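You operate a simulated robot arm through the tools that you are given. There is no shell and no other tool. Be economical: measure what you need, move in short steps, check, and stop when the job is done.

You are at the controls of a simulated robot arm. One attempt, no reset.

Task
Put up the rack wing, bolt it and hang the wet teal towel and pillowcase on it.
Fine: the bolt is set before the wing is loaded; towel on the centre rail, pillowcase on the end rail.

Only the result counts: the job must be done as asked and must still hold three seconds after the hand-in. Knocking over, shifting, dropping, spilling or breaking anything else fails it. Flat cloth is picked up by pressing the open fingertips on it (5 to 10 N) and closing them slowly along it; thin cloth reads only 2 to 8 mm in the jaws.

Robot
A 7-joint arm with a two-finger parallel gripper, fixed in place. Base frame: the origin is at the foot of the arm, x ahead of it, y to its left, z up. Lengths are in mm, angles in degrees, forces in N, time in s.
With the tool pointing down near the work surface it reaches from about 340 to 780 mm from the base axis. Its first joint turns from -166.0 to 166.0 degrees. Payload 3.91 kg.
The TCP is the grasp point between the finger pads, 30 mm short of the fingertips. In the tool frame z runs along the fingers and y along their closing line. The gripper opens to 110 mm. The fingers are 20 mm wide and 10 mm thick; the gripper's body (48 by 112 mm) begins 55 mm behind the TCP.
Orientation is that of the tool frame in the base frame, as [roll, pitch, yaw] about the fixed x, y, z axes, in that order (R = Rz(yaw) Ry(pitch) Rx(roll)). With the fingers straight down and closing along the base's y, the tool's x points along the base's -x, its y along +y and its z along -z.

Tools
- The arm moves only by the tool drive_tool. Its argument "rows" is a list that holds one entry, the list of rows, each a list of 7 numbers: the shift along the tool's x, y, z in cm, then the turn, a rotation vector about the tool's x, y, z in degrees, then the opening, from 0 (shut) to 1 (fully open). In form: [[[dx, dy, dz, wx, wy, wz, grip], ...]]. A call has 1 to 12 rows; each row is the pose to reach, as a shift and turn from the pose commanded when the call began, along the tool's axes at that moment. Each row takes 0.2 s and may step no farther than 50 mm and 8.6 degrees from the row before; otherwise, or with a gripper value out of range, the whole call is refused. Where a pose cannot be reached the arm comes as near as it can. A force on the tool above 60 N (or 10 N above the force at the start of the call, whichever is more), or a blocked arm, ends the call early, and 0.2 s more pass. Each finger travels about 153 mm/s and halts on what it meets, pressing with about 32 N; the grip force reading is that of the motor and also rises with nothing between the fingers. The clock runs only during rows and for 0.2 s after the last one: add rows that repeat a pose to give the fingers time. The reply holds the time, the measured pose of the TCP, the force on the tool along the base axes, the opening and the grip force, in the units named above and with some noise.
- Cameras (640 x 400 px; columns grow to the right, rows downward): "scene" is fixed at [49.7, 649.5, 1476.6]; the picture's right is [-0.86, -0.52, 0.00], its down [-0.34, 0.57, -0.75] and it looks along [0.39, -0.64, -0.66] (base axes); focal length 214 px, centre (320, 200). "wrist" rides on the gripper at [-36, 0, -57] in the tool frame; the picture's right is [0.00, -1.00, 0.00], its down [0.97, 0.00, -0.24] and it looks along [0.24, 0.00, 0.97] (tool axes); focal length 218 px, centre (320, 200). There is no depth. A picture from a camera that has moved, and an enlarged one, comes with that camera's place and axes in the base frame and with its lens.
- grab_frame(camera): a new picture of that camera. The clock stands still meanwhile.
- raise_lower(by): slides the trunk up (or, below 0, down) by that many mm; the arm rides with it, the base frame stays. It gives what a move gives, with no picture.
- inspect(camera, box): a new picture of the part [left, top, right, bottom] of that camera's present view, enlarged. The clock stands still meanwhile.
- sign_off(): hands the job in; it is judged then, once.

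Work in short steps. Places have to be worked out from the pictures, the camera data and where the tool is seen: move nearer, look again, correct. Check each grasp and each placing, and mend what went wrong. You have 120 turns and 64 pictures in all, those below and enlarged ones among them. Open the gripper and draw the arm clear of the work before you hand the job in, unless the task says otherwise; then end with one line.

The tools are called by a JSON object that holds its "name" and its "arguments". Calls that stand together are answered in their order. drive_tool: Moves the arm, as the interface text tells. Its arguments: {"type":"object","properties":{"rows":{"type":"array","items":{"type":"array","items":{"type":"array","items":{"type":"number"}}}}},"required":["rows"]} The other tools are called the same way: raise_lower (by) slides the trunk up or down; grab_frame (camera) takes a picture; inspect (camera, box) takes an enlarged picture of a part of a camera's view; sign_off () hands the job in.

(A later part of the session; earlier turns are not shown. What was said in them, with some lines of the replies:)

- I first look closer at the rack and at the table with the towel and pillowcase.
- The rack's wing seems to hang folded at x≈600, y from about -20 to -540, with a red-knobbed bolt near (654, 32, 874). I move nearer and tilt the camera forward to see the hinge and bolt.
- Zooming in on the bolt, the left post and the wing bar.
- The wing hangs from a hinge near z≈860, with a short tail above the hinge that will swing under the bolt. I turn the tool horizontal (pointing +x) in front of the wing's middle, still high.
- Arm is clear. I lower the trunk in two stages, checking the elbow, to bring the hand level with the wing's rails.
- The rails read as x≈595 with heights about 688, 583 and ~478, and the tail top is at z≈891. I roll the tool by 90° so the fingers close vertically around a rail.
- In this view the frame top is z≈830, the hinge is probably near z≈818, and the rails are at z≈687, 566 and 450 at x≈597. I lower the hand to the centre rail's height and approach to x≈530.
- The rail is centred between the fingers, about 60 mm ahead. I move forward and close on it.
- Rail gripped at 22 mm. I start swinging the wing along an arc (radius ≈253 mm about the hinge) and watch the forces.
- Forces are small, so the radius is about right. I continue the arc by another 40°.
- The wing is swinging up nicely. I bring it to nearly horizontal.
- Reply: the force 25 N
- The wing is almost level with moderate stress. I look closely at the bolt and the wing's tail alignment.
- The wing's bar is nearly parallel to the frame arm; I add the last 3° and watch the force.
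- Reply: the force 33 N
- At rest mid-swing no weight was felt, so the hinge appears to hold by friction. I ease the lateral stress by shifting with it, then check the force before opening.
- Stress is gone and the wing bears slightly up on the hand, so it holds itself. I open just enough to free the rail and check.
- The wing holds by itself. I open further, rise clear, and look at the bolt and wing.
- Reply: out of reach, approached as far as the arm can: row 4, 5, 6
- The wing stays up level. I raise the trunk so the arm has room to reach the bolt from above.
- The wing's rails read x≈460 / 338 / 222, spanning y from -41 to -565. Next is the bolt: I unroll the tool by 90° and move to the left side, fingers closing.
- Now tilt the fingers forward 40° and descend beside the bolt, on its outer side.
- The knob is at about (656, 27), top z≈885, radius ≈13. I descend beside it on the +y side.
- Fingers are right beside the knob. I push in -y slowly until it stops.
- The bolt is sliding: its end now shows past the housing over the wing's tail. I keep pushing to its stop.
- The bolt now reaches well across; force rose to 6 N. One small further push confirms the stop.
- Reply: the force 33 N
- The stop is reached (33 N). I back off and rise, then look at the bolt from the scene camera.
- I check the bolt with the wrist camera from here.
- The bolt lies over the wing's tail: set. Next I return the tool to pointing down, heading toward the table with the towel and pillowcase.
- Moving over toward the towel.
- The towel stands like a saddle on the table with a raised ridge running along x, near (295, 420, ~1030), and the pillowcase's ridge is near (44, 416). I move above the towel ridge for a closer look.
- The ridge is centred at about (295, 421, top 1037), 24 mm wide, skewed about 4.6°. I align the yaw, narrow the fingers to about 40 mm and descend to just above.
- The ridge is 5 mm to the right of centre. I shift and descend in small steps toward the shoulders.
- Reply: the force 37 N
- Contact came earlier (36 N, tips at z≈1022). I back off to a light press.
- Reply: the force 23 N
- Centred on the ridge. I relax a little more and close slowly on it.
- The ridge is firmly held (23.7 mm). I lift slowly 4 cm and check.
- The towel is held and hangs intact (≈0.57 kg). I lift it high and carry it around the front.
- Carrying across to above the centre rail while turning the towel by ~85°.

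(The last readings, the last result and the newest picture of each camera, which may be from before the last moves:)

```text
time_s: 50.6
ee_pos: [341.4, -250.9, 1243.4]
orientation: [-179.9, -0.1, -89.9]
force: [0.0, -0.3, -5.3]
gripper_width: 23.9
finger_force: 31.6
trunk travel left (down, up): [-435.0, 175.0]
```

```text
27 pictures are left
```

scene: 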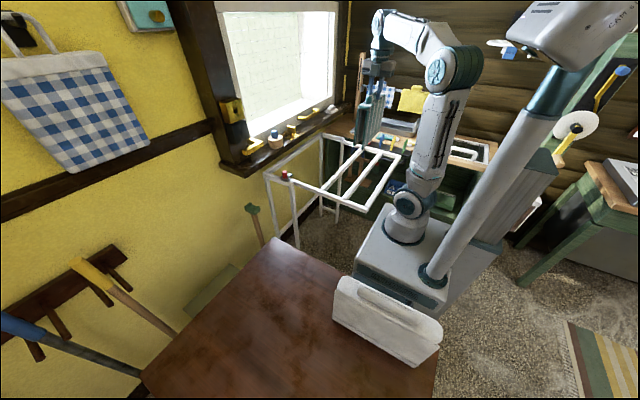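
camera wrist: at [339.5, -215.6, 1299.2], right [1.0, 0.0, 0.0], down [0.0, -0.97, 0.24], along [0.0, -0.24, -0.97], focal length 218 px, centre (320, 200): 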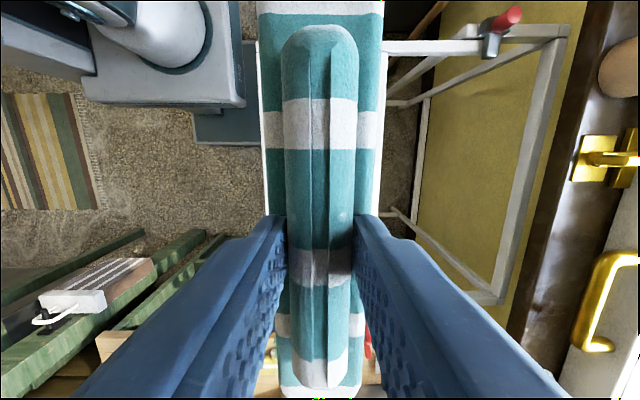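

Alignment looks right: rail at x≈338.5, towel at 341. I nudge 3 mm and lower with the trunk until the towel's hem is just above the rail.

{"name": "drive_tool", "arguments": {"rows": [[[0, 0.25, 0, 0, 0, 0, 0], [0, 0.25, 0, 0, 0, 0, 0]]]}}

{"name": "raise_lower", "arguments": {"by": -190}}

{"name": "inspect", "arguments": {"camera": "scene", "box": [310, 100, 430, 220]}}

```text
time_s: 51.2
ee_pos: [338.1, -251.7, 1242.7]
orientation: [-179.8, -0.1, -90.1]
force: [0.9, -0.5, -5.6]
gripper_width: 23.7
finger_force: 32.2
trunk travel left (down, up): [-435.0, 175.0]
```

```text
time_s: 53.2
ee_pos: [338.0, -252.1, 1053.1]
orientation: [-179.8, 0.0, -90.0]
force: [-0.4, 0.3, -3.8]
gripper_width: 23.9
finger_force: 32.1
trunk travel left (down, up): [-245.0, 365.0]
```

```text
3.33 times, centred on (370, 160) of scene
camera zoom: at [49.7, 649.5, 1476.6], right [-0.86, -0.52, 0.0], down [-0.34, 0.57, -0.75], along [0.39, -0.64, -0.66], focal length 715 px, centre (153, 333)
```

zoom: 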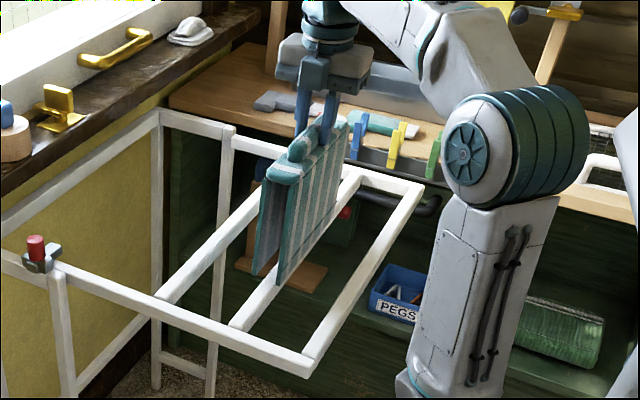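

The towel straddles the centre rail properly: hems at both sides. I lower further with the trunk.

{"name": "raise_lower", "arguments": {"by": -60}}

{"name": "inspect", "arguments": {"camera": "scene", "box": [310, 100, 430, 220]}}

```text
time_s: 54.2
ee_pos: [338.4, -250.6, 993.1]
orientation: [-179.9, 0.0, -90.0]
force: [-0.1, -0.2, -4.8]
gripper_width: 23.8
finger_force: 32.1
trunk travel left (down, up): [-185.0, 425.0]
```

```text
3.33 times, centred on (370, 160) of scene
camera zoom: at [49.7, 649.5, 1476.6], right [-0.86, -0.52, 0.0], down [-0.34, 0.57, -0.75], along [0.39, -0.64, -0.66], focal length 715 px, centre (153, 333)
```

zoom: 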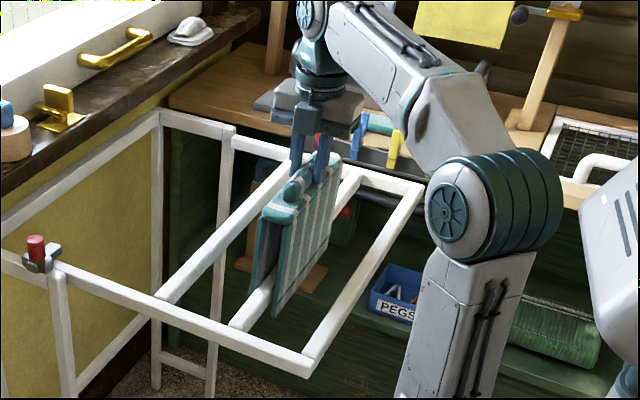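

The rail is inside the saddle. Lower another 110 mm.

{"name": "raise_lower", "arguments": {"by": -110}}

```text
time_s: 55.7
ee_pos: [337.7, -251.6, 882.9]
orientation: [-179.9, -0.1, -89.9]
force: [0.5, 0.5, -5.5]
gripper_width: 23.7
finger_force: 31.6
trunk travel left (down, up): [-75.0, 535.0]
```

Now fine descent with the arm, watching for the towel's weight to transfer to the rail.

{"name": "drive_tool", "arguments": {"rows": [[[0, 0, 0.5, 0, 0, 0, 0], [0, 0, 1.0, 0, 0, 0, 0], [0, 0, 1.5, 0, 0, 0, 0], [0, 0, 1.8, 0, 0, 0, 0]]]}}

{"name": "inspect", "arguments": {"camera": "scene", "box": [310, 100, 430, 220]}}

```text
time_s: 56.6
ee_pos: [335.9, -251.0, 873.7]
orientation: [-178.8, -0.6, -89.9]
force: [-6.3, 4.2, 28.7]
gripper_width: 23.7
finger_force: 32.2
trunk travel left (down, up): [-75.0, 535.0]
stopped in row 4: the force on the tool passed its limit (the readings are from after the stop); the commanded pose is now the measured one
```

```text
3.33 times, centred on (370, 160) of scene
camera zoom: at [49.7, 649.5, 1476.6], right [-0.86, -0.52, 0.0], down [-0.34, 0.57, -0.75], along [0.39, -0.64, -0.66], focal length 715 px, centre (153, 333)
```

zoom: 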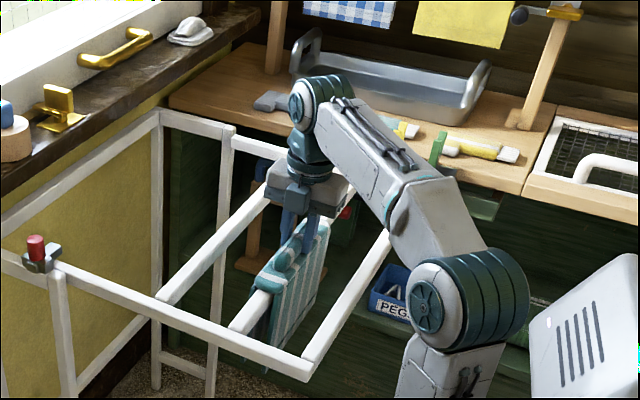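

The towel is seated on the rail. I ease the pressure and open the fingers gently.

{"name": "drive_tool", "arguments": {"rows": [[[0, 0, -0.1, 0, 0, 0, 0], [0, 0, -0.1, 0, 0, 0, 0.25], [0, 0, -0.1, 0, 0, 0, 0.32], [0, 0, -0.1, 0, 0, 0, 0.38], [0, 0, -0.1, 0, 0, 0, 0.38]]]}}

{"name": "grab_frame", "arguments": {"camera": "wrist"}}

```text
time_s: 57.8
ee_pos: [336.0, -252.6, 873.6]
orientation: [-179.0, -0.8, -90.1]
force: [-11.5, 3.8, 31.7]
gripper_width: 32.5
finger_force: 0.1
trunk travel left (down, up): [-75.0, 535.0]
```

```text
23 pictures are left
camera wrist: at [333.4, -215.3, 930.5], right [1.0, 0.0, 0.02], down [-0.01, -0.97, 0.25], along [0.02, -0.25, -0.97], focal length 218 px, centre (320, 200)
```

wrist: 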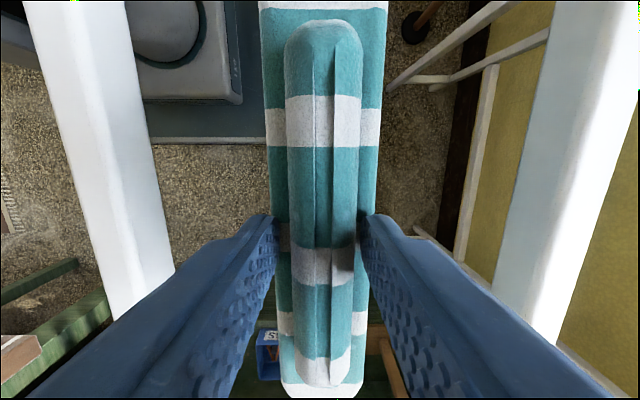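

Fingers are free of the ridge; some pressing force remains. I rise straight up slowly.

{"name": "drive_tool", "arguments": {"rows": [[[0, 0, -0.5, 0, 0, 0, 0.38], [0, 0, -1, 0, 0, 0, 0.38], [0, 0, -2, 0, 0, 0, 0.38]]]}}

{"name": "grab_frame", "arguments": {"camera": "wrist"}}

```text
time_s: 58.6
ee_pos: [337.7, -250.3, 891.5]
orientation: [-179.1, -0.5, -89.9]
force: [-0.1, 0.5, -0.9]
gripper_width: 41.7
finger_force: 0.0
trunk travel left (down, up): [-75.0, 535.0]
```

```text
22 pictures are left
camera wrist: at [335.8, -214.3, 947.5], right [1.0, 0.0, 0.02], down [0.0, -0.97, 0.25], along [0.02, -0.25, -0.97], focal length 218 px, centre (320, 200)
```

wrist: 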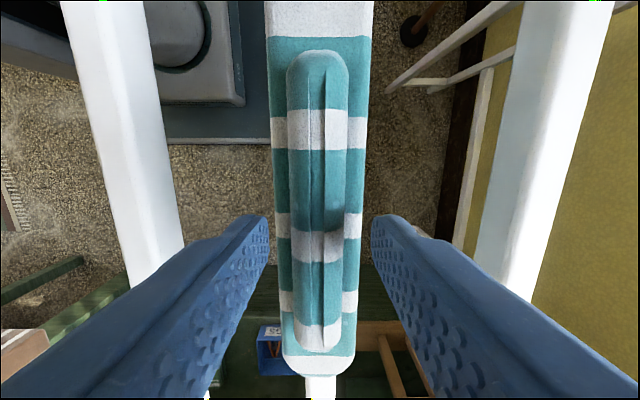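

The towel stays on the centre rail. I raise the trunk well clear and verify.

{"name": "raise_lower", "arguments": {"by": 360}}

{"name": "inspect", "arguments": {"camera": "scene", "box": [250, 100, 450, 260]}}

```text
time_s: 62.1
ee_pos: [337.6, -251.2, 1251.2]
orientation: [-179.1, -0.5, -90.0]
force: [-0.4, -0.7, 0.8]
gripper_width: 41.9
finger_force: 0.1
trunk travel left (down, up): [-435.0, 175.0]
```

```text
2.50 times, centred on (350, 180) of scene
camera zoom: at [49.7, 649.5, 1476.6], right [-0.86, -0.52, 0.0], down [-0.34, 0.57, -0.75], along [0.39, -0.64, -0.66], focal length 536 px, centre (245, 250)
```

zoom: 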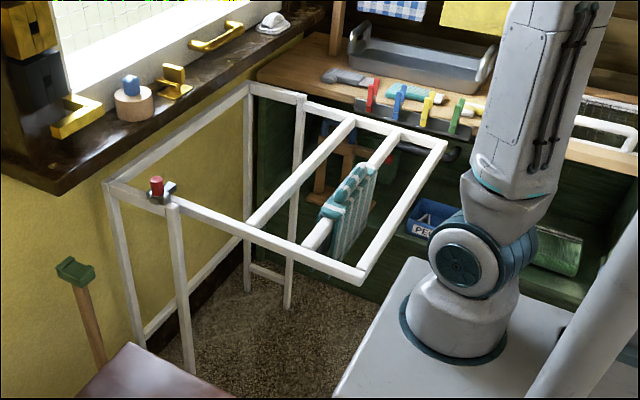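

Towel hangs well, bolt and wing good. I level the tool and start back toward the pillowcase.

{"name": "drive_tool", "arguments": {"rows": [[[-2, -3, 0, -0.9, -0.5, 0, 0.4], [-5, -6, 0, -0.9, -0.5, 0, 0.4], [-8, -9, 0, -0.9, -0.5, 0, 0.4], [-12, -9.5, 0, -0.9, -0.5, 0, 0.4], [-12, -9.5, 0, -0.9, -0.5, 0, 0.4]]]}}

{"name": "drive_tool", "arguments": {"rows": [[[-4, 0, 0, 0, 0, 8.2, 0.4], [-8, 0, 0, 0, 0, 16.4, 0.4], [-12, 0, 0, 0, 0, 24.6, 0.5], [-16, 0, 0, 0, 0, 32.8, 0.6], [-20, 0, 0, 0, 0, 41, 0.7], [-24, 0, 0, 0, 0, 49.2, 0.8], [-28, 0.8, 0, 0, 0, 57.4, 1], [-32, 2, 0, 0, 0, 65.6, 1], [-35.5, 4.5, 0, 0, 0, 73.8, 1], [-39, 7.5, 0, 0, 0, 82, 1], [-42, 11, 0, 0, 0, 90, 1], [-42, 11, 0, 0, 0, 90, 1]]]}}

```text
time_s: 63.3
ee_pos: [432.0, -128.5, 1253.0]
orientation: [-180.0, -0.2, -90.0]
force: [-0.2, 0.3, -0.2]
gripper_width: 44.0
finger_force: 0.1
trunk travel left (down, up): [-435.0, 175.0]
```

```text
time_s: 65.9
ee_pos: [322.3, 291.7, 1253.3]
orientation: [179.9, 0.0, -180.0]
force: [0.9, -0.4, 1.2]
gripper_width: 109.9
finger_force: 0.0
trunk travel left (down, up): [-435.0, 175.0]
```

Continuing to above the pillowcase's ridge near (44, 416).

{"name": "drive_tool", "arguments": {"rows": [[[3.5, 3, 0, 0, 0, 0, 1], [7, 6, 0, 0, 0, 0, 1], [11, 9, 1, 0, 0, 0, 1], [15, 11.5, 2, 0, 0, 0, 1], [19, 12.4, 3, 0, 0, 0, 1], [23, 12.4, 4, 0, 0, 0, 1], [27, 12.4, 5, 0, 0, 0, 1], [27, 12.4, 5, 0, 0, 0, 1]]]}}

{"name": "grab_frame", "arguments": {"camera": "wrist"}}

```text
refused: row 3 steps farther than a row can; nothing moved
```

```text
20 pictures are left
camera wrist: at [356.7, 291.3, 1311.1], right [0.0, -1.0, 0.0], down [-0.97, 0.0, 0.24], along [-0.24, 0.0, -0.97], focal length 218 px, centre (320, 200)
```

wrist: 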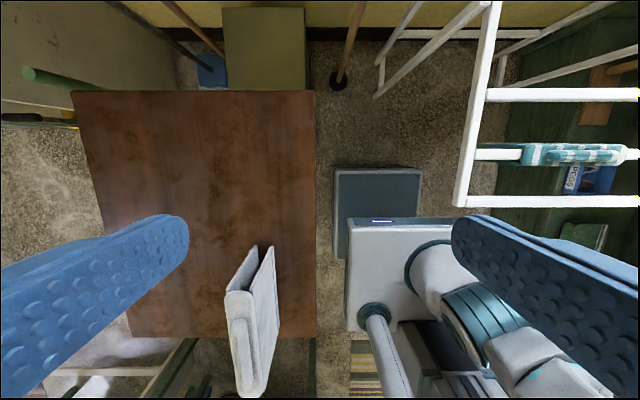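

The step was slightly too large; I resend with smaller steps.

{"name": "drive_tool", "arguments": {"rows": [[[3.5, 3, 0, 0, 0, 0, 1], [7, 6, 0, 0, 0, 0, 1], [10.5, 9, 1, 0, 0, 0, 1], [14.3, 11, 2, 0, 0, 0, 1], [18.3, 12.2, 3, 0, 0, 0, 1], [22.3, 12.4, 4, 0, 0, 0, 1], [26.5, 12.4, 5, 0, 0, 0, 1], [26.5, 12.4, 5, 0, 0, 0, 1]]]}}

{"name": "grab_frame", "arguments": {"camera": "wrist"}}

```text
time_s: 67.7
ee_pos: [61.4, 409.5, 1202.1]
orientation: [-180.0, 0.0, 179.9]
force: [0.5, 0.7, 0.4]
gripper_width: 109.9
finger_force: 0.0
trunk travel left (down, up): [-435.0, 175.0]
```

```text
19 pictures are left
camera wrist: at [95.6, 409.8, 1257.9], right [0.0, -1.0, 0.0], down [-0.97, 0.0, 0.24], along [-0.24, 0.0, -0.97], focal length 218 px, centre (320, 200)
```

wrist: 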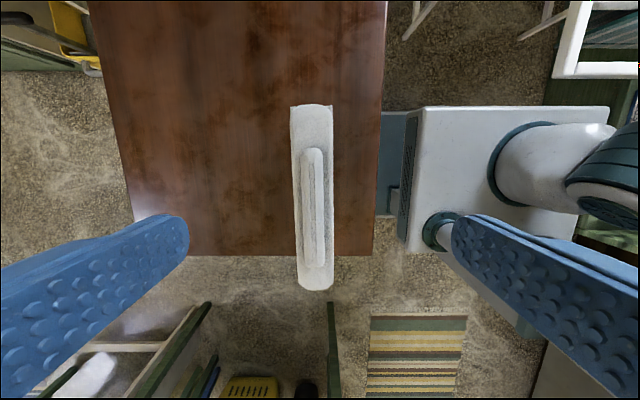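

The pillowcase's ridge is centred near (33, 417), top about 1035, skewed ≈2°. I move above it with the fingers narrowed.

{"name": "drive_tool", "arguments": {"rows": [[[1.4, 0.4, 3, 0, 0, -1, 0.8], [2.8, 0.8, 6.5, 0, 0, -2, 0.6], [2.8, 0.8, 10, 0, 0, -2, 0.4], [2.8, 0.8, 12.7, 0, 0, -2, 0.37], [2.8, 0.8, 12.7, 0, 0, -2, 0.37]]]}}

{"name": "grab_frame", "arguments": {"camera": "wrist"}}

```text
time_s: 68.9
ee_pos: [28.4, 420.9, 1071.0]
orientation: [179.9, 0.0, -177.9]
force: [0.0, 0.4, -0.8]
gripper_width: 40.7
finger_force: 0.1
trunk travel left (down, up): [-435.0, 175.0]
```

```text
18 pictures are left
camera wrist: at [62.6, 421.1, 1128.7], right [0.04, -1.0, 0.0], down [-0.97, -0.03, 0.24], along [-0.24, -0.01, -0.97], focal length 218 px, centre (320, 200)
```

wrist: 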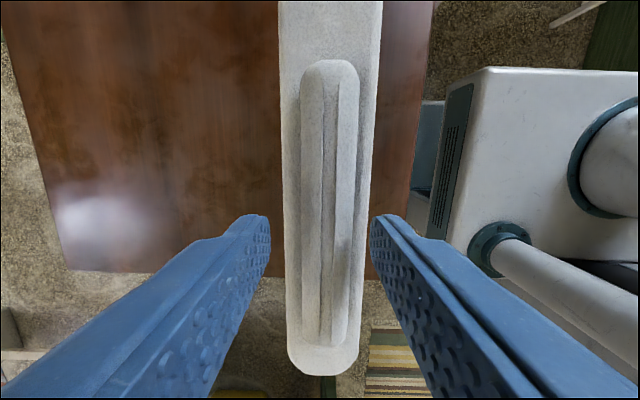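

Ridge is 3 mm to the right; I correct and descend gently to contact.

{"name": "drive_tool", "arguments": {"rows": [[[0, -0.3, 0.5, 0, 0, 0, 0.37], [0, -0.3, 1.0, 0, 0, 0, 0.37], [0, -0.3, 1.4, 0, 0, 0, 0.37], [0, -0.3, 1.6, 0, 0, 0, 0.37]]]}}

```text
time_s: 69.9
ee_pos: [30.0, 417.3, 1057.2]
orientation: [-179.9, -0.1, -178.0]
force: [-0.3, 0.1, -0.5]
gripper_width: 40.9
finger_force: 0.0
trunk travel left (down, up): [-435.0, 175.0]
```

{"name": "drive_tool", "arguments": {"rows": [[[0, 0, 0.2, 0, 0, 0, 0.37], [0, 0, 0.4, 0, 0, 0, 0.37], [0, 0, 0.4, 0, 0, 0, 0.37]]]}}

```text
time_s: 70.7
ee_pos: [30.0, 418.2, 1052.1]
orientation: [-179.8, -0.1, -178.0]
force: [-0.3, 1.0, 0.0]
gripper_width: 40.7
finger_force: 0.0
trunk travel left (down, up): [-435.0, 175.0]
```

No contact yet at z=1052; I go a few millimetres further in 2 mm steps.

{"name": "drive_tool", "arguments": {"rows": [[[0, 0, 0.2, 0, 0, 0, 0.37], [0, 0, 0.4, 0, 0, 0, 0.37], [0, 0, 0.4, 0, 0, 0, 0.37]]]}}

{"name": "grab_frame", "arguments": {"camera": "wrist"}}

```text
time_s: 71.5
ee_pos: [28.8, 417.4, 1051.2]
orientation: [179.8, 0.0, -177.9]
force: [2.9, 2.2, 20.0]
gripper_width: 40.7
finger_force: 0.1
trunk travel left (down, up): [-435.0, 175.0]
```

```text
17 pictures are left
camera wrist: at [63.5, 419.0, 1108.6], right [0.04, -1.0, 0.0], down [-0.97, -0.04, 0.24], along [-0.24, -0.01, -0.97], focal length 218 px, centre (320, 200)
```

wrist: 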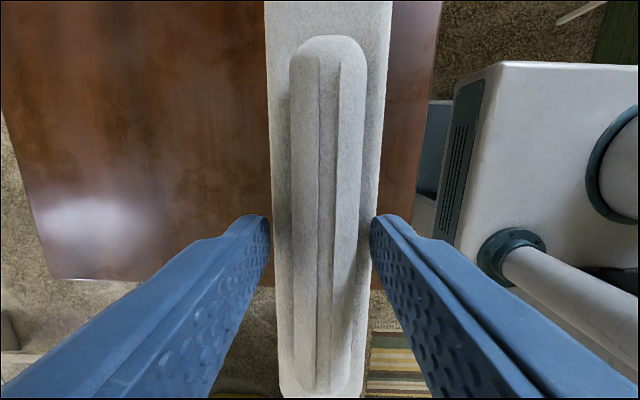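

Contact (20 N). I ease by 2 mm and close slowly on the ridge.

{"name": "drive_tool", "arguments": {"rows": [[[0, 0, -0.25, 0, 0, 0, 0.37], [0, 0, -0.25, 0, 0, 0, 0.3], [0, 0, -0.25, 0, 0, 0, 0.25], [0, 0, -0.25, 0, 0, 0, 0.2], [0, 0, -0.25, 0, 0, 0, 0.15], [0, 0, -0.25, 0, 0, 0, 0.1], [0, 0, -0.25, 0, 0, 0, 0.05], [0, 0, -0.25, 0, 0, 0, 0], [0, 0, -0.25, 0, 0, 0, 0]]]}}

{"name": "drive_tool", "arguments": {"rows": [[[0, 0, -1, 0, 0, 0, 0], [0, 0, -2, 0, 0, 0, 0], [0, 0, -3, 0, 0, 0, 0], [0, 0, -4, 0, 0, 0, 0], [0, 0, -4, 0, 0, 0, 0]]]}}

{"name": "grab_frame", "arguments": {"camera": "scene"}}

```text
time_s: 73.5
ee_pos: [28.6, 418.1, 1051.7]
orientation: [-180.0, 0.0, -177.9]
force: [0.5, -0.8, 0.4]
gripper_width: 23.6
finger_force: 32.2
trunk travel left (down, up): [-435.0, 175.0]
```

```text
time_s: 74.7
ee_pos: [29.4, 418.5, 1092.2]
orientation: [-179.9, 0.0, -177.9]
force: [-0.1, 0.6, -0.1]
gripper_width: 23.3
finger_force: 32.0
trunk travel left (down, up): [-435.0, 175.0]
```

```text
16 pictures are left
```

scene: 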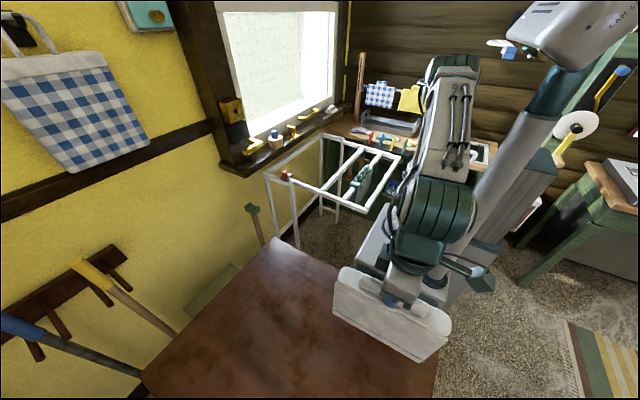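

The force shows little weight, so I check that the pillowcase really rose.

{"name": "inspect", "arguments": {"camera": "scene", "box": [300, 220, 480, 380]}}

```text
2.50 times, centred on (390, 300) of scene
camera zoom: at [49.7, 649.5, 1476.6], right [-0.86, -0.52, 0.0], down [-0.34, 0.57, -0.75], along [0.39, -0.64, -0.66], focal length 536 px, centre (145, -50)
```

zoom: 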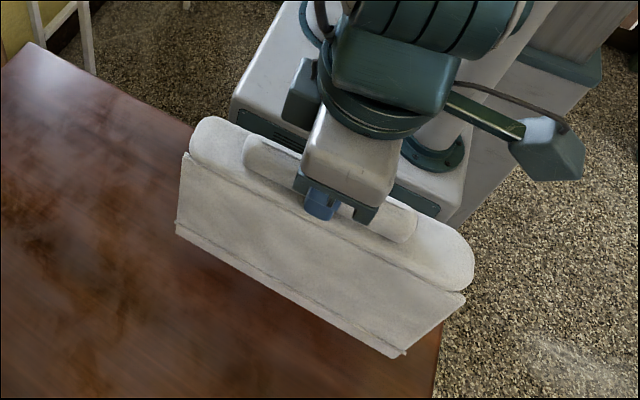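

It is lifted (light cloth). I raise it and carry it to the front of the robot.

{"name": "drive_tool", "arguments": {"rows": [[[0, 0, -5, 0, 0, 0, 0], [0, 0, -10, 0, 0, 0, 0], [0, 0, -15, 0, 0, 0, 0], [-4, 0, -15.5, 0, 0, 0, 0], [-8, 0, -15.5, 0, 0, 0, 0], [-12, -1, -15.5, 0, 0, 0, 0], [-16, -3, -15.5, 0, 0, 0, 0], [-20, -5, -15.5, 0, 0, 0, 0], [-24, -7.5, -15.5, 0, 0, 0, 0], [-28, -10, -15.5, 0, 0, 0, 0], [-31.5, -13, -15.5, 0, 0, 0, 0], [-31.5, -13, -15.5, 0, 0, 0, 0]]]}}

```text
time_s: 77.3
ee_pos: [348.8, 299.1, 1250.9]
orientation: [-180.0, 0.0, -177.9]
force: [0.1, -0.4, -1.5]
gripper_width: 23.5
finger_force: 31.8
trunk travel left (down, up): [-435.0, 175.0]
```

Still held. Moving along in front of the robot.

{"name": "drive_tool", "arguments": {"rows": [[[-2, -3.9, 0, 0, 0, 0, 0], [-4, -7.8, 0, 0, 0, 0, 0], [-6, -12, 0, 0, 0, 0, 0], [-7.5, -16, 0, 0, 0, 0, 0], [-8.2, -20.2, 0, 0, 0, 0, 0], [-8.2, -24.2, 0, 0, 0, 0, 0], [-8.2, -24.2, 0, 0, 0, 0, 0]]]}}

```text
time_s: 78.9
ee_pos: [439.2, 61.7, 1248.5]
orientation: [-179.9, 0.1, -177.9]
force: [-0.8, 0.0, -2.0]
gripper_width: 23.3
finger_force: 32.1
trunk travel left (down, up): [-435.0, 175.0]
```

Now swing over to above the end rail (222, -350), turning by 88°.

{"name": "drive_tool", "arguments": {"rows": [[[0.14, -3.8, 0, 0, 0, -7.3, 0], [0.28, -7.6, 0, 0, 0, -14.6, 0], [0.92, -11.37, 0, 0, 0, -22, 0], [2.06, -15.13, 0, 0, 0, -29.3, 0], [3.5, -18.88, 0, 0, 0, -36.6, 0], [5.33, -22.41, 0, 0, 0, -44, 0], [7.56, -25.83, 0, 0, 0, -51.3, 0], [10.28, -29.03, 0, 0, 0, -58.6, 0], [13.29, -32.02, 0, 0, 0, -66, 0], [16.59, -34.8, 0, 0, 0, -73.3, 0], [19.9, -37.58, 0, 0, 0, -80.6, 0], [23.2, -40.36, 0, 0, 0, -87.9, 0]]]}}

{"name": "grab_frame", "arguments": {"camera": "wrist"}}

{"name": "grab_frame", "arguments": {"camera": "scene"}}

```text
time_s: 81.5
ee_pos: [221.7, -349.5, 1245.5]
orientation: [-180.0, 0.0, -90.0]
force: [0.1, -0.7, -2.1]
gripper_width: 23.2
finger_force: 31.5
trunk travel left (down, up): [-435.0, 175.0]
```

```text
14 pictures are left
camera wrist: at [220.3, -313.3, 1302.7], right [1.0, 0.0, 0.0], down [0.0, -0.97, 0.24], along [0.0, -0.24, -0.97], focal length 218 px, centre (320, 200)
```

wrist: 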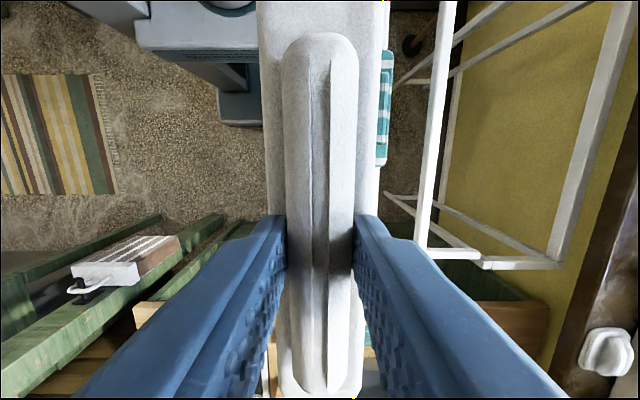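

```text
13 pictures are left
```

scene: 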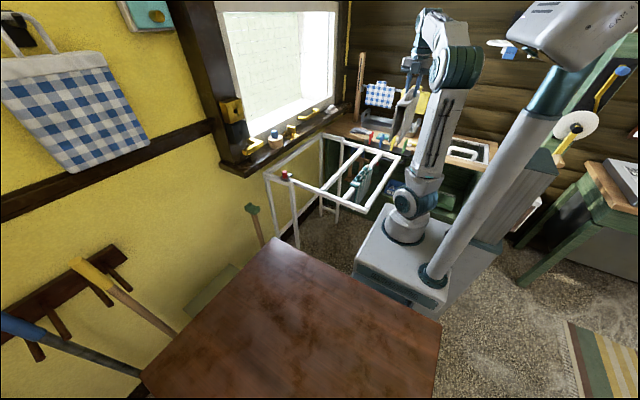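

Carried fine. I measure the end rail's exact x with a zoomed scene view before lowering.

{"name": "inspect", "arguments": {"camera": "scene", "box": [340, 145, 420, 215]}}

```text
5.71 times, centred on (380, 180) of scene
camera zoom: at [49.7, 649.5, 1476.6], right [-0.86, -0.52, 0.0], down [-0.34, 0.57, -0.75], along [0.39, -0.64, -0.66], focal length 1226 px, centre (-23, 314)
```

zoom: 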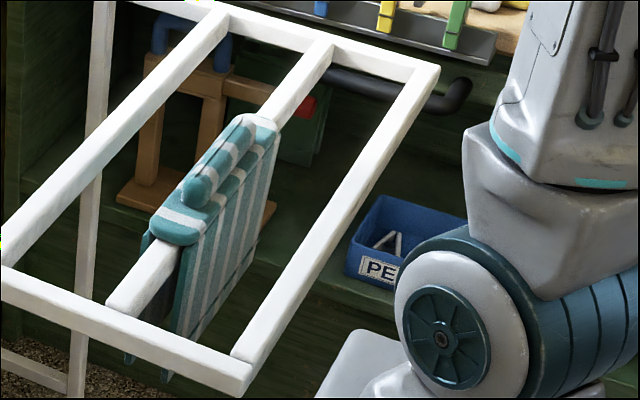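

Estimates for the end rail range over x 222–229, so I take 225, shift 3 mm and lower until the hem is just above the rail, then compare directly.

{"name": "drive_tool", "arguments": {"rows": [[[0, -0.35, 0, 0, 0, 0, 0], [0, -0.35, 0, 0, 0, 0, 0]]]}}

{"name": "raise_lower", "arguments": {"by": -205}}

{"name": "inspect", "arguments": {"camera": "scene", "box": [340, 125, 420, 215]}}

```text
time_s: 82.1
ee_pos: [226.0, -350.1, 1246.6]
orientation: [-179.9, 0.0, -90.1]
force: [-1.0, -0.4, -1.3]
gripper_width: 23.1
finger_force: 31.7
trunk travel left (down, up): [-435.0, 175.0]
```

```text
time_s: 84.3
ee_pos: [226.0, -349.6, 1043.5]
orientation: [-180.0, 0.0, -90.1]
force: [0.0, 0.4, -1.3]
gripper_width: 23.2
finger_force: 31.9
trunk travel left (down, up): [-230.0, 380.0]
```

```text
4.44 times, centred on (380, 170) of scene
camera zoom: at [49.7, 649.5, 1476.6], right [-0.86, -0.52, 0.0], down [-0.34, 0.57, -0.75], along [0.39, -0.64, -0.66], focal length 953 px, centre (53, 333)
```

zoom: 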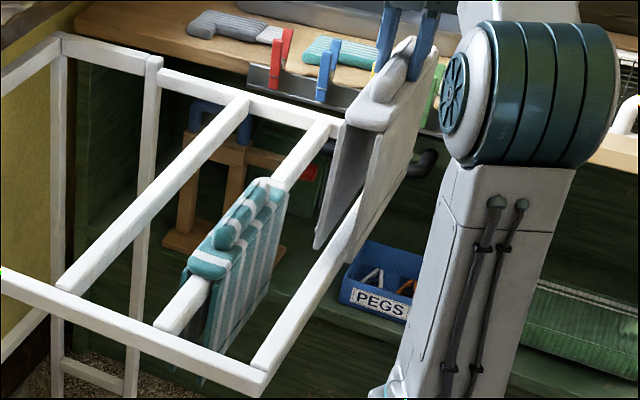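

Comparing hems with the rail, the saddle sits about 5 mm too far toward -x. I shift +5 mm and look closer.

{"name": "drive_tool", "arguments": {"rows": [[[0, -0.5, 0, 0, 0, 0, 0], [0, -0.5, 0, 0, 0, 0, 0]]]}}

{"name": "inspect", "arguments": {"camera": "scene", "box": [375, 165, 411, 195]}}

```text
time_s: 84.9
ee_pos: [231.2, -350.2, 1040.2]
orientation: [-180.0, -0.1, -90.0]
force: [-1.0, -0.3, -2.3]
gripper_width: 23.3
finger_force: 31.6
trunk travel left (down, up): [-230.0, 380.0]
```

```text
13.33 times, centred on (393, 180) of scene
camera zoom: at [49.7, 649.5, 1476.6], right [-0.86, -0.52, 0.0], down [-0.34, 0.57, -0.75], along [0.39, -0.64, -0.66], focal length 2860 px, centre (-653, 467)
```

zoom: 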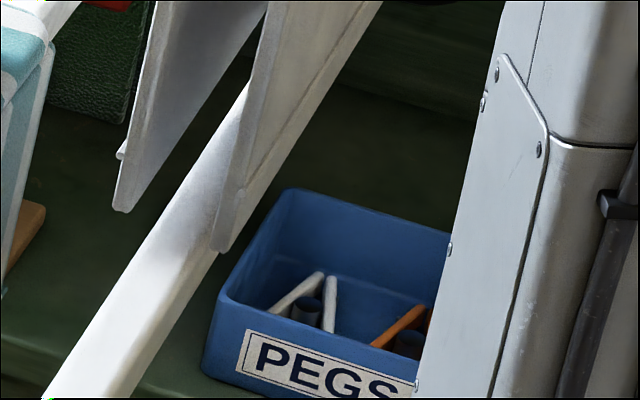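

Now both hems clear the rail (≈10 mm and ≈6 mm). I shift back 1.5 mm and lower 50 mm, checking the force.

{"name": "drive_tool", "arguments": {"rows": [[[0, 0.15, 0, 0, 0, 0, 0], [0, 0.15, 0, 0, 0, 0, 0]]]}}

{"name": "raise_lower", "arguments": {"by": -30}}

{"name": "inspect", "arguments": {"camera": "scene", "box": [370, 150, 418, 200]}}

```text
time_s: 85.5
ee_pos: [230.0, -350.6, 1041.4]
orientation: [180.0, 0.0, -90.1]
force: [0.4, 0.6, -1.7]
gripper_width: 23.1
finger_force: 31.9
trunk travel left (down, up): [-230.0, 380.0]
```

```text
time_s: 86.3
ee_pos: [231.0, -350.5, 1011.1]
orientation: [-180.0, 0.0, -90.0]
force: [0.0, -0.6, -0.9]
gripper_width: 23.5
finger_force: 32.2
trunk travel left (down, up): [-200.0, 410.0]
```

```text
8.00 times, centred on (394, 175) of scene
camera zoom: at [49.7, 649.5, 1476.6], right [-0.86, -0.52, 0.0], down [-0.34, 0.57, -0.75], along [0.39, -0.64, -0.66], focal length 1716 px, centre (-272, 400)
```

zoom: 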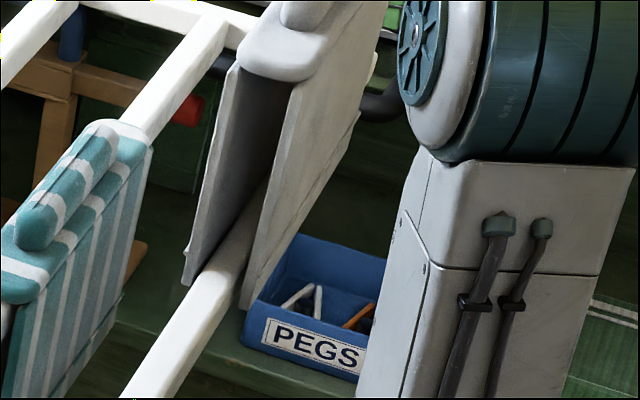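

The rail is inside the saddle. To keep the elbow away from the wing I make the rest of the descent with the arm itself, in stages.

{"name": "drive_tool", "arguments": {"rows": [[[0, 0, 1.5, 0, 0, 0, 0], [0, 0, 3, 0, 0, 0, 0], [0, 0, 4.5, 0, 0, 0, 0], [0, 0, 6, 0, 0, 0, 0], [0, 0, 6, 0, 0, 0, 0]]]}}

{"name": "inspect", "arguments": {"camera": "scene", "box": [330, 100, 450, 220]}}

```text
time_s: 87.5
ee_pos: [229.0, -349.9, 950.4]
orientation: [-180.0, 0.0, -90.1]
force: [0.5, 0.1, -1.3]
gripper_width: 23.0
finger_force: 32.2
trunk travel left (down, up): [-200.0, 410.0]
```

```text
3.33 times, centred on (390, 160) of scene
camera zoom: at [49.7, 649.5, 1476.6], right [-0.86, -0.52, 0.0], down [-0.34, 0.57, -0.75], along [0.39, -0.64, -0.66], focal length 715 px, centre (87, 333)
```

zoom: 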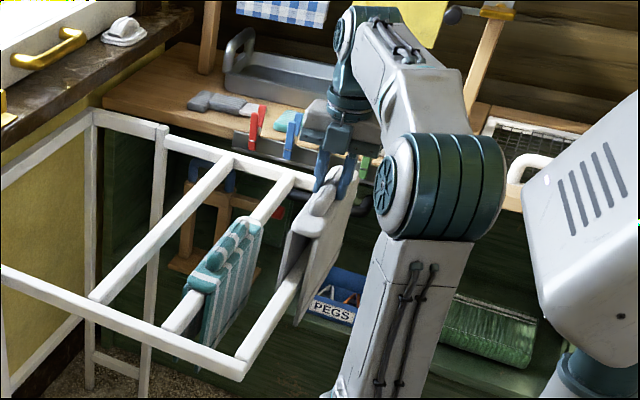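

The elbow stays high. I continue down another 55 mm.

{"name": "drive_tool", "arguments": {"rows": [[[0, 0, 1.5, 0, 0, 0, 0], [0, 0, 3, 0, 0, 0, 0], [0, 0, 4.5, 0, 0, 0, 0], [0, 0, 5.5, 0, 0, 0, 0], [0, 0, 5.5, 0, 0, 0, 0]]]}}

{"name": "inspect", "arguments": {"camera": "scene", "box": [330, 100, 450, 220]}}

```text
time_s: 88.7
ee_pos: [229.5, -349.2, 895.1]
orientation: [-179.9, 0.1, -90.1]
force: [-0.4, 0.0, -1.7]
gripper_width: 23.4
finger_force: 32.5
trunk travel left (down, up): [-200.0, 410.0]
```

```text
3.33 times, centred on (390, 160) of scene
camera zoom: at [49.7, 649.5, 1476.6], right [-0.86, -0.52, 0.0], down [-0.34, 0.57, -0.75], along [0.39, -0.64, -0.66], focal length 715 px, centre (87, 333)
```

zoom: 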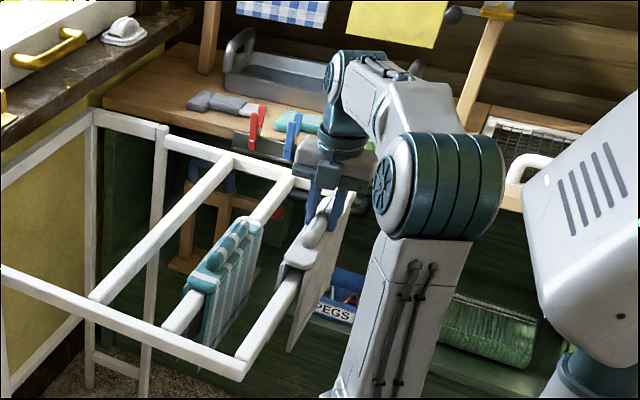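

Good. Now the fine descent until the rail takes the pillowcase.

{"name": "drive_tool", "arguments": {"rows": [[[0, 0, 0.6, 0, 0, 0, 0], [0, 0, 1.2, 0, 0, 0, 0], [0, 0, 1.6, 0, 0, 0, 0], [0, 0, 1.8, 0, 0, 0, 0]]]}}

```text
time_s: 89.7
ee_pos: [229.9, -352.1, 879.2]
orientation: [180.0, 0.0, -90.1]
force: [0.2, 0.0, -1.6]
gripper_width: 23.3
finger_force: 32.0
trunk travel left (down, up): [-200.0, 410.0]
```

{"name": "drive_tool", "arguments": {"rows": [[[0, 0, 0.3, 0, 0, 0, 0], [0, 0, 0.5, 0, 0, 0, 0], [0, 0, 0.7, 0, 0, 0, 0], [0, 0, 0.7, 0, 0, 0, 0]]]}}

```text
time_s: 90.7
ee_pos: [229.5, -350.5, 871.6]
orientation: [-179.9, -0.1, -90.0]
force: [0.1, -0.3, 7.5]
gripper_width: 23.3
finger_force: 32.4
trunk travel left (down, up): [-200.0, 410.0]
```

The pillowcase rests on the end rail (7.5 N). I open the fingers and rise slowly.

{"name": "drive_tool", "arguments": {"rows": [[[0, 0, 0, 0, 0, 0, 0.25], [0, 0, 0, 0, 0, 0, 0.32], [0, 0, 0, 0, 0, 0, 0.38], [0, 0, 0, 0, 0, 0, 0.38], [0, 0, -0.5, 0, 0, 0, 0.38], [0, 0, -1.5, 0, 0, 0, 0.38], [0, 0, -3, 0, 0, 0, 0.38], [0, 0, -5, 0, 0, 0, 0.38]]]}}

{"name": "grab_frame", "arguments": {"camera": "wrist"}}

```text
time_s: 92.5
ee_pos: [230.8, -350.1, 921.5]
orientation: [-179.9, -0.1, -90.0]
force: [0.1, -0.3, 0.5]
gripper_width: 41.8
finger_force: 0.1
trunk travel left (down, up): [-200.0, 410.0]
```

```text
6 pictures are left
camera wrist: at [228.4, -314.1, 978.1], right [1.0, 0.0, 0.0], down [0.0, -0.97, 0.24], along [0.0, -0.24, -0.97], focal length 218 px, centre (320, 200)
```

wrist: 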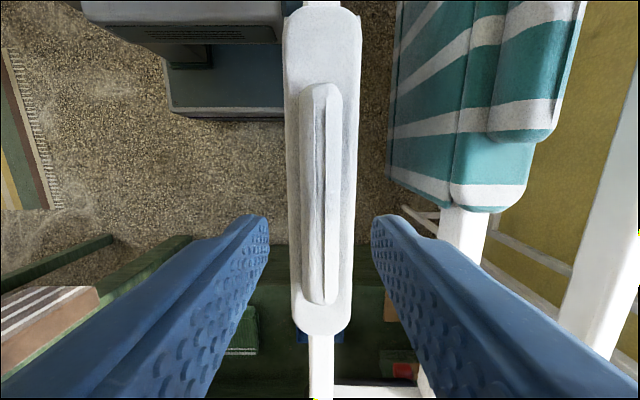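

The pillowcase stays centred on the end rail. I raise the trunk clear and check everything in the scene.

{"name": "raise_lower", "arguments": {"by": 300}}

{"name": "inspect", "arguments": {"camera": "scene", "box": [250, 110, 420, 230]}}

```text
time_s: 95.5
ee_pos: [230.3, -349.7, 1220.6]
orientation: [-180.0, 0.0, -90.1]
force: [0.0, -0.3, -0.4]
gripper_width: 41.7
finger_force: 0.1
trunk travel left (down, up): [-500.0, 110.0]
```

```text
3.33 times, centred on (335, 170) of scene
camera zoom: at [49.7, 649.5, 1476.6], right [-0.86, -0.52, 0.0], down [-0.34, 0.57, -0.75], along [0.39, -0.64, -0.66], focal length 715 px, centre (270, 300)
```

zoom: 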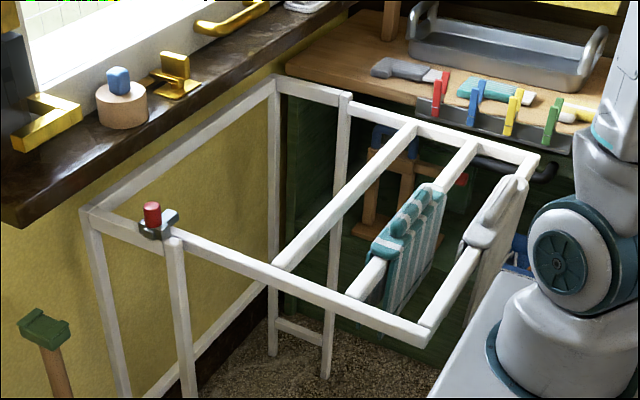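

Wing up, bolt in, towel on the centre rail and pillowcase on the end rail. I open the gripper fully, back off a little, and hand in.

{"name": "drive_tool", "arguments": {"rows": [[[0, 0, -1, 0, 0, 0, 0.7], [0, 0, -2, 0, 0, 0, 1], [0, 0, -2, 0, 0, 0, 1]]]}}

{"name": "sign_off", "arguments": {}}

```text
time_s: 96.3
ee_pos: [231.2, -347.3, 1240.5]
orientation: [180.0, 0.0, -90.0]
force: [-0.3, -0.7, 0.3]
gripper_width: 109.6
finger_force: 0.0
trunk travel left (down, up): [-500.0, 110.0]
```

```text
The job is handed in.
```

I put the wing up and pushed the bolt to its stop before loading anything. The teal towel now hangs on the centre rail and the pillowcase on the end rail; the gripper is open and clear, and the job is handed in.
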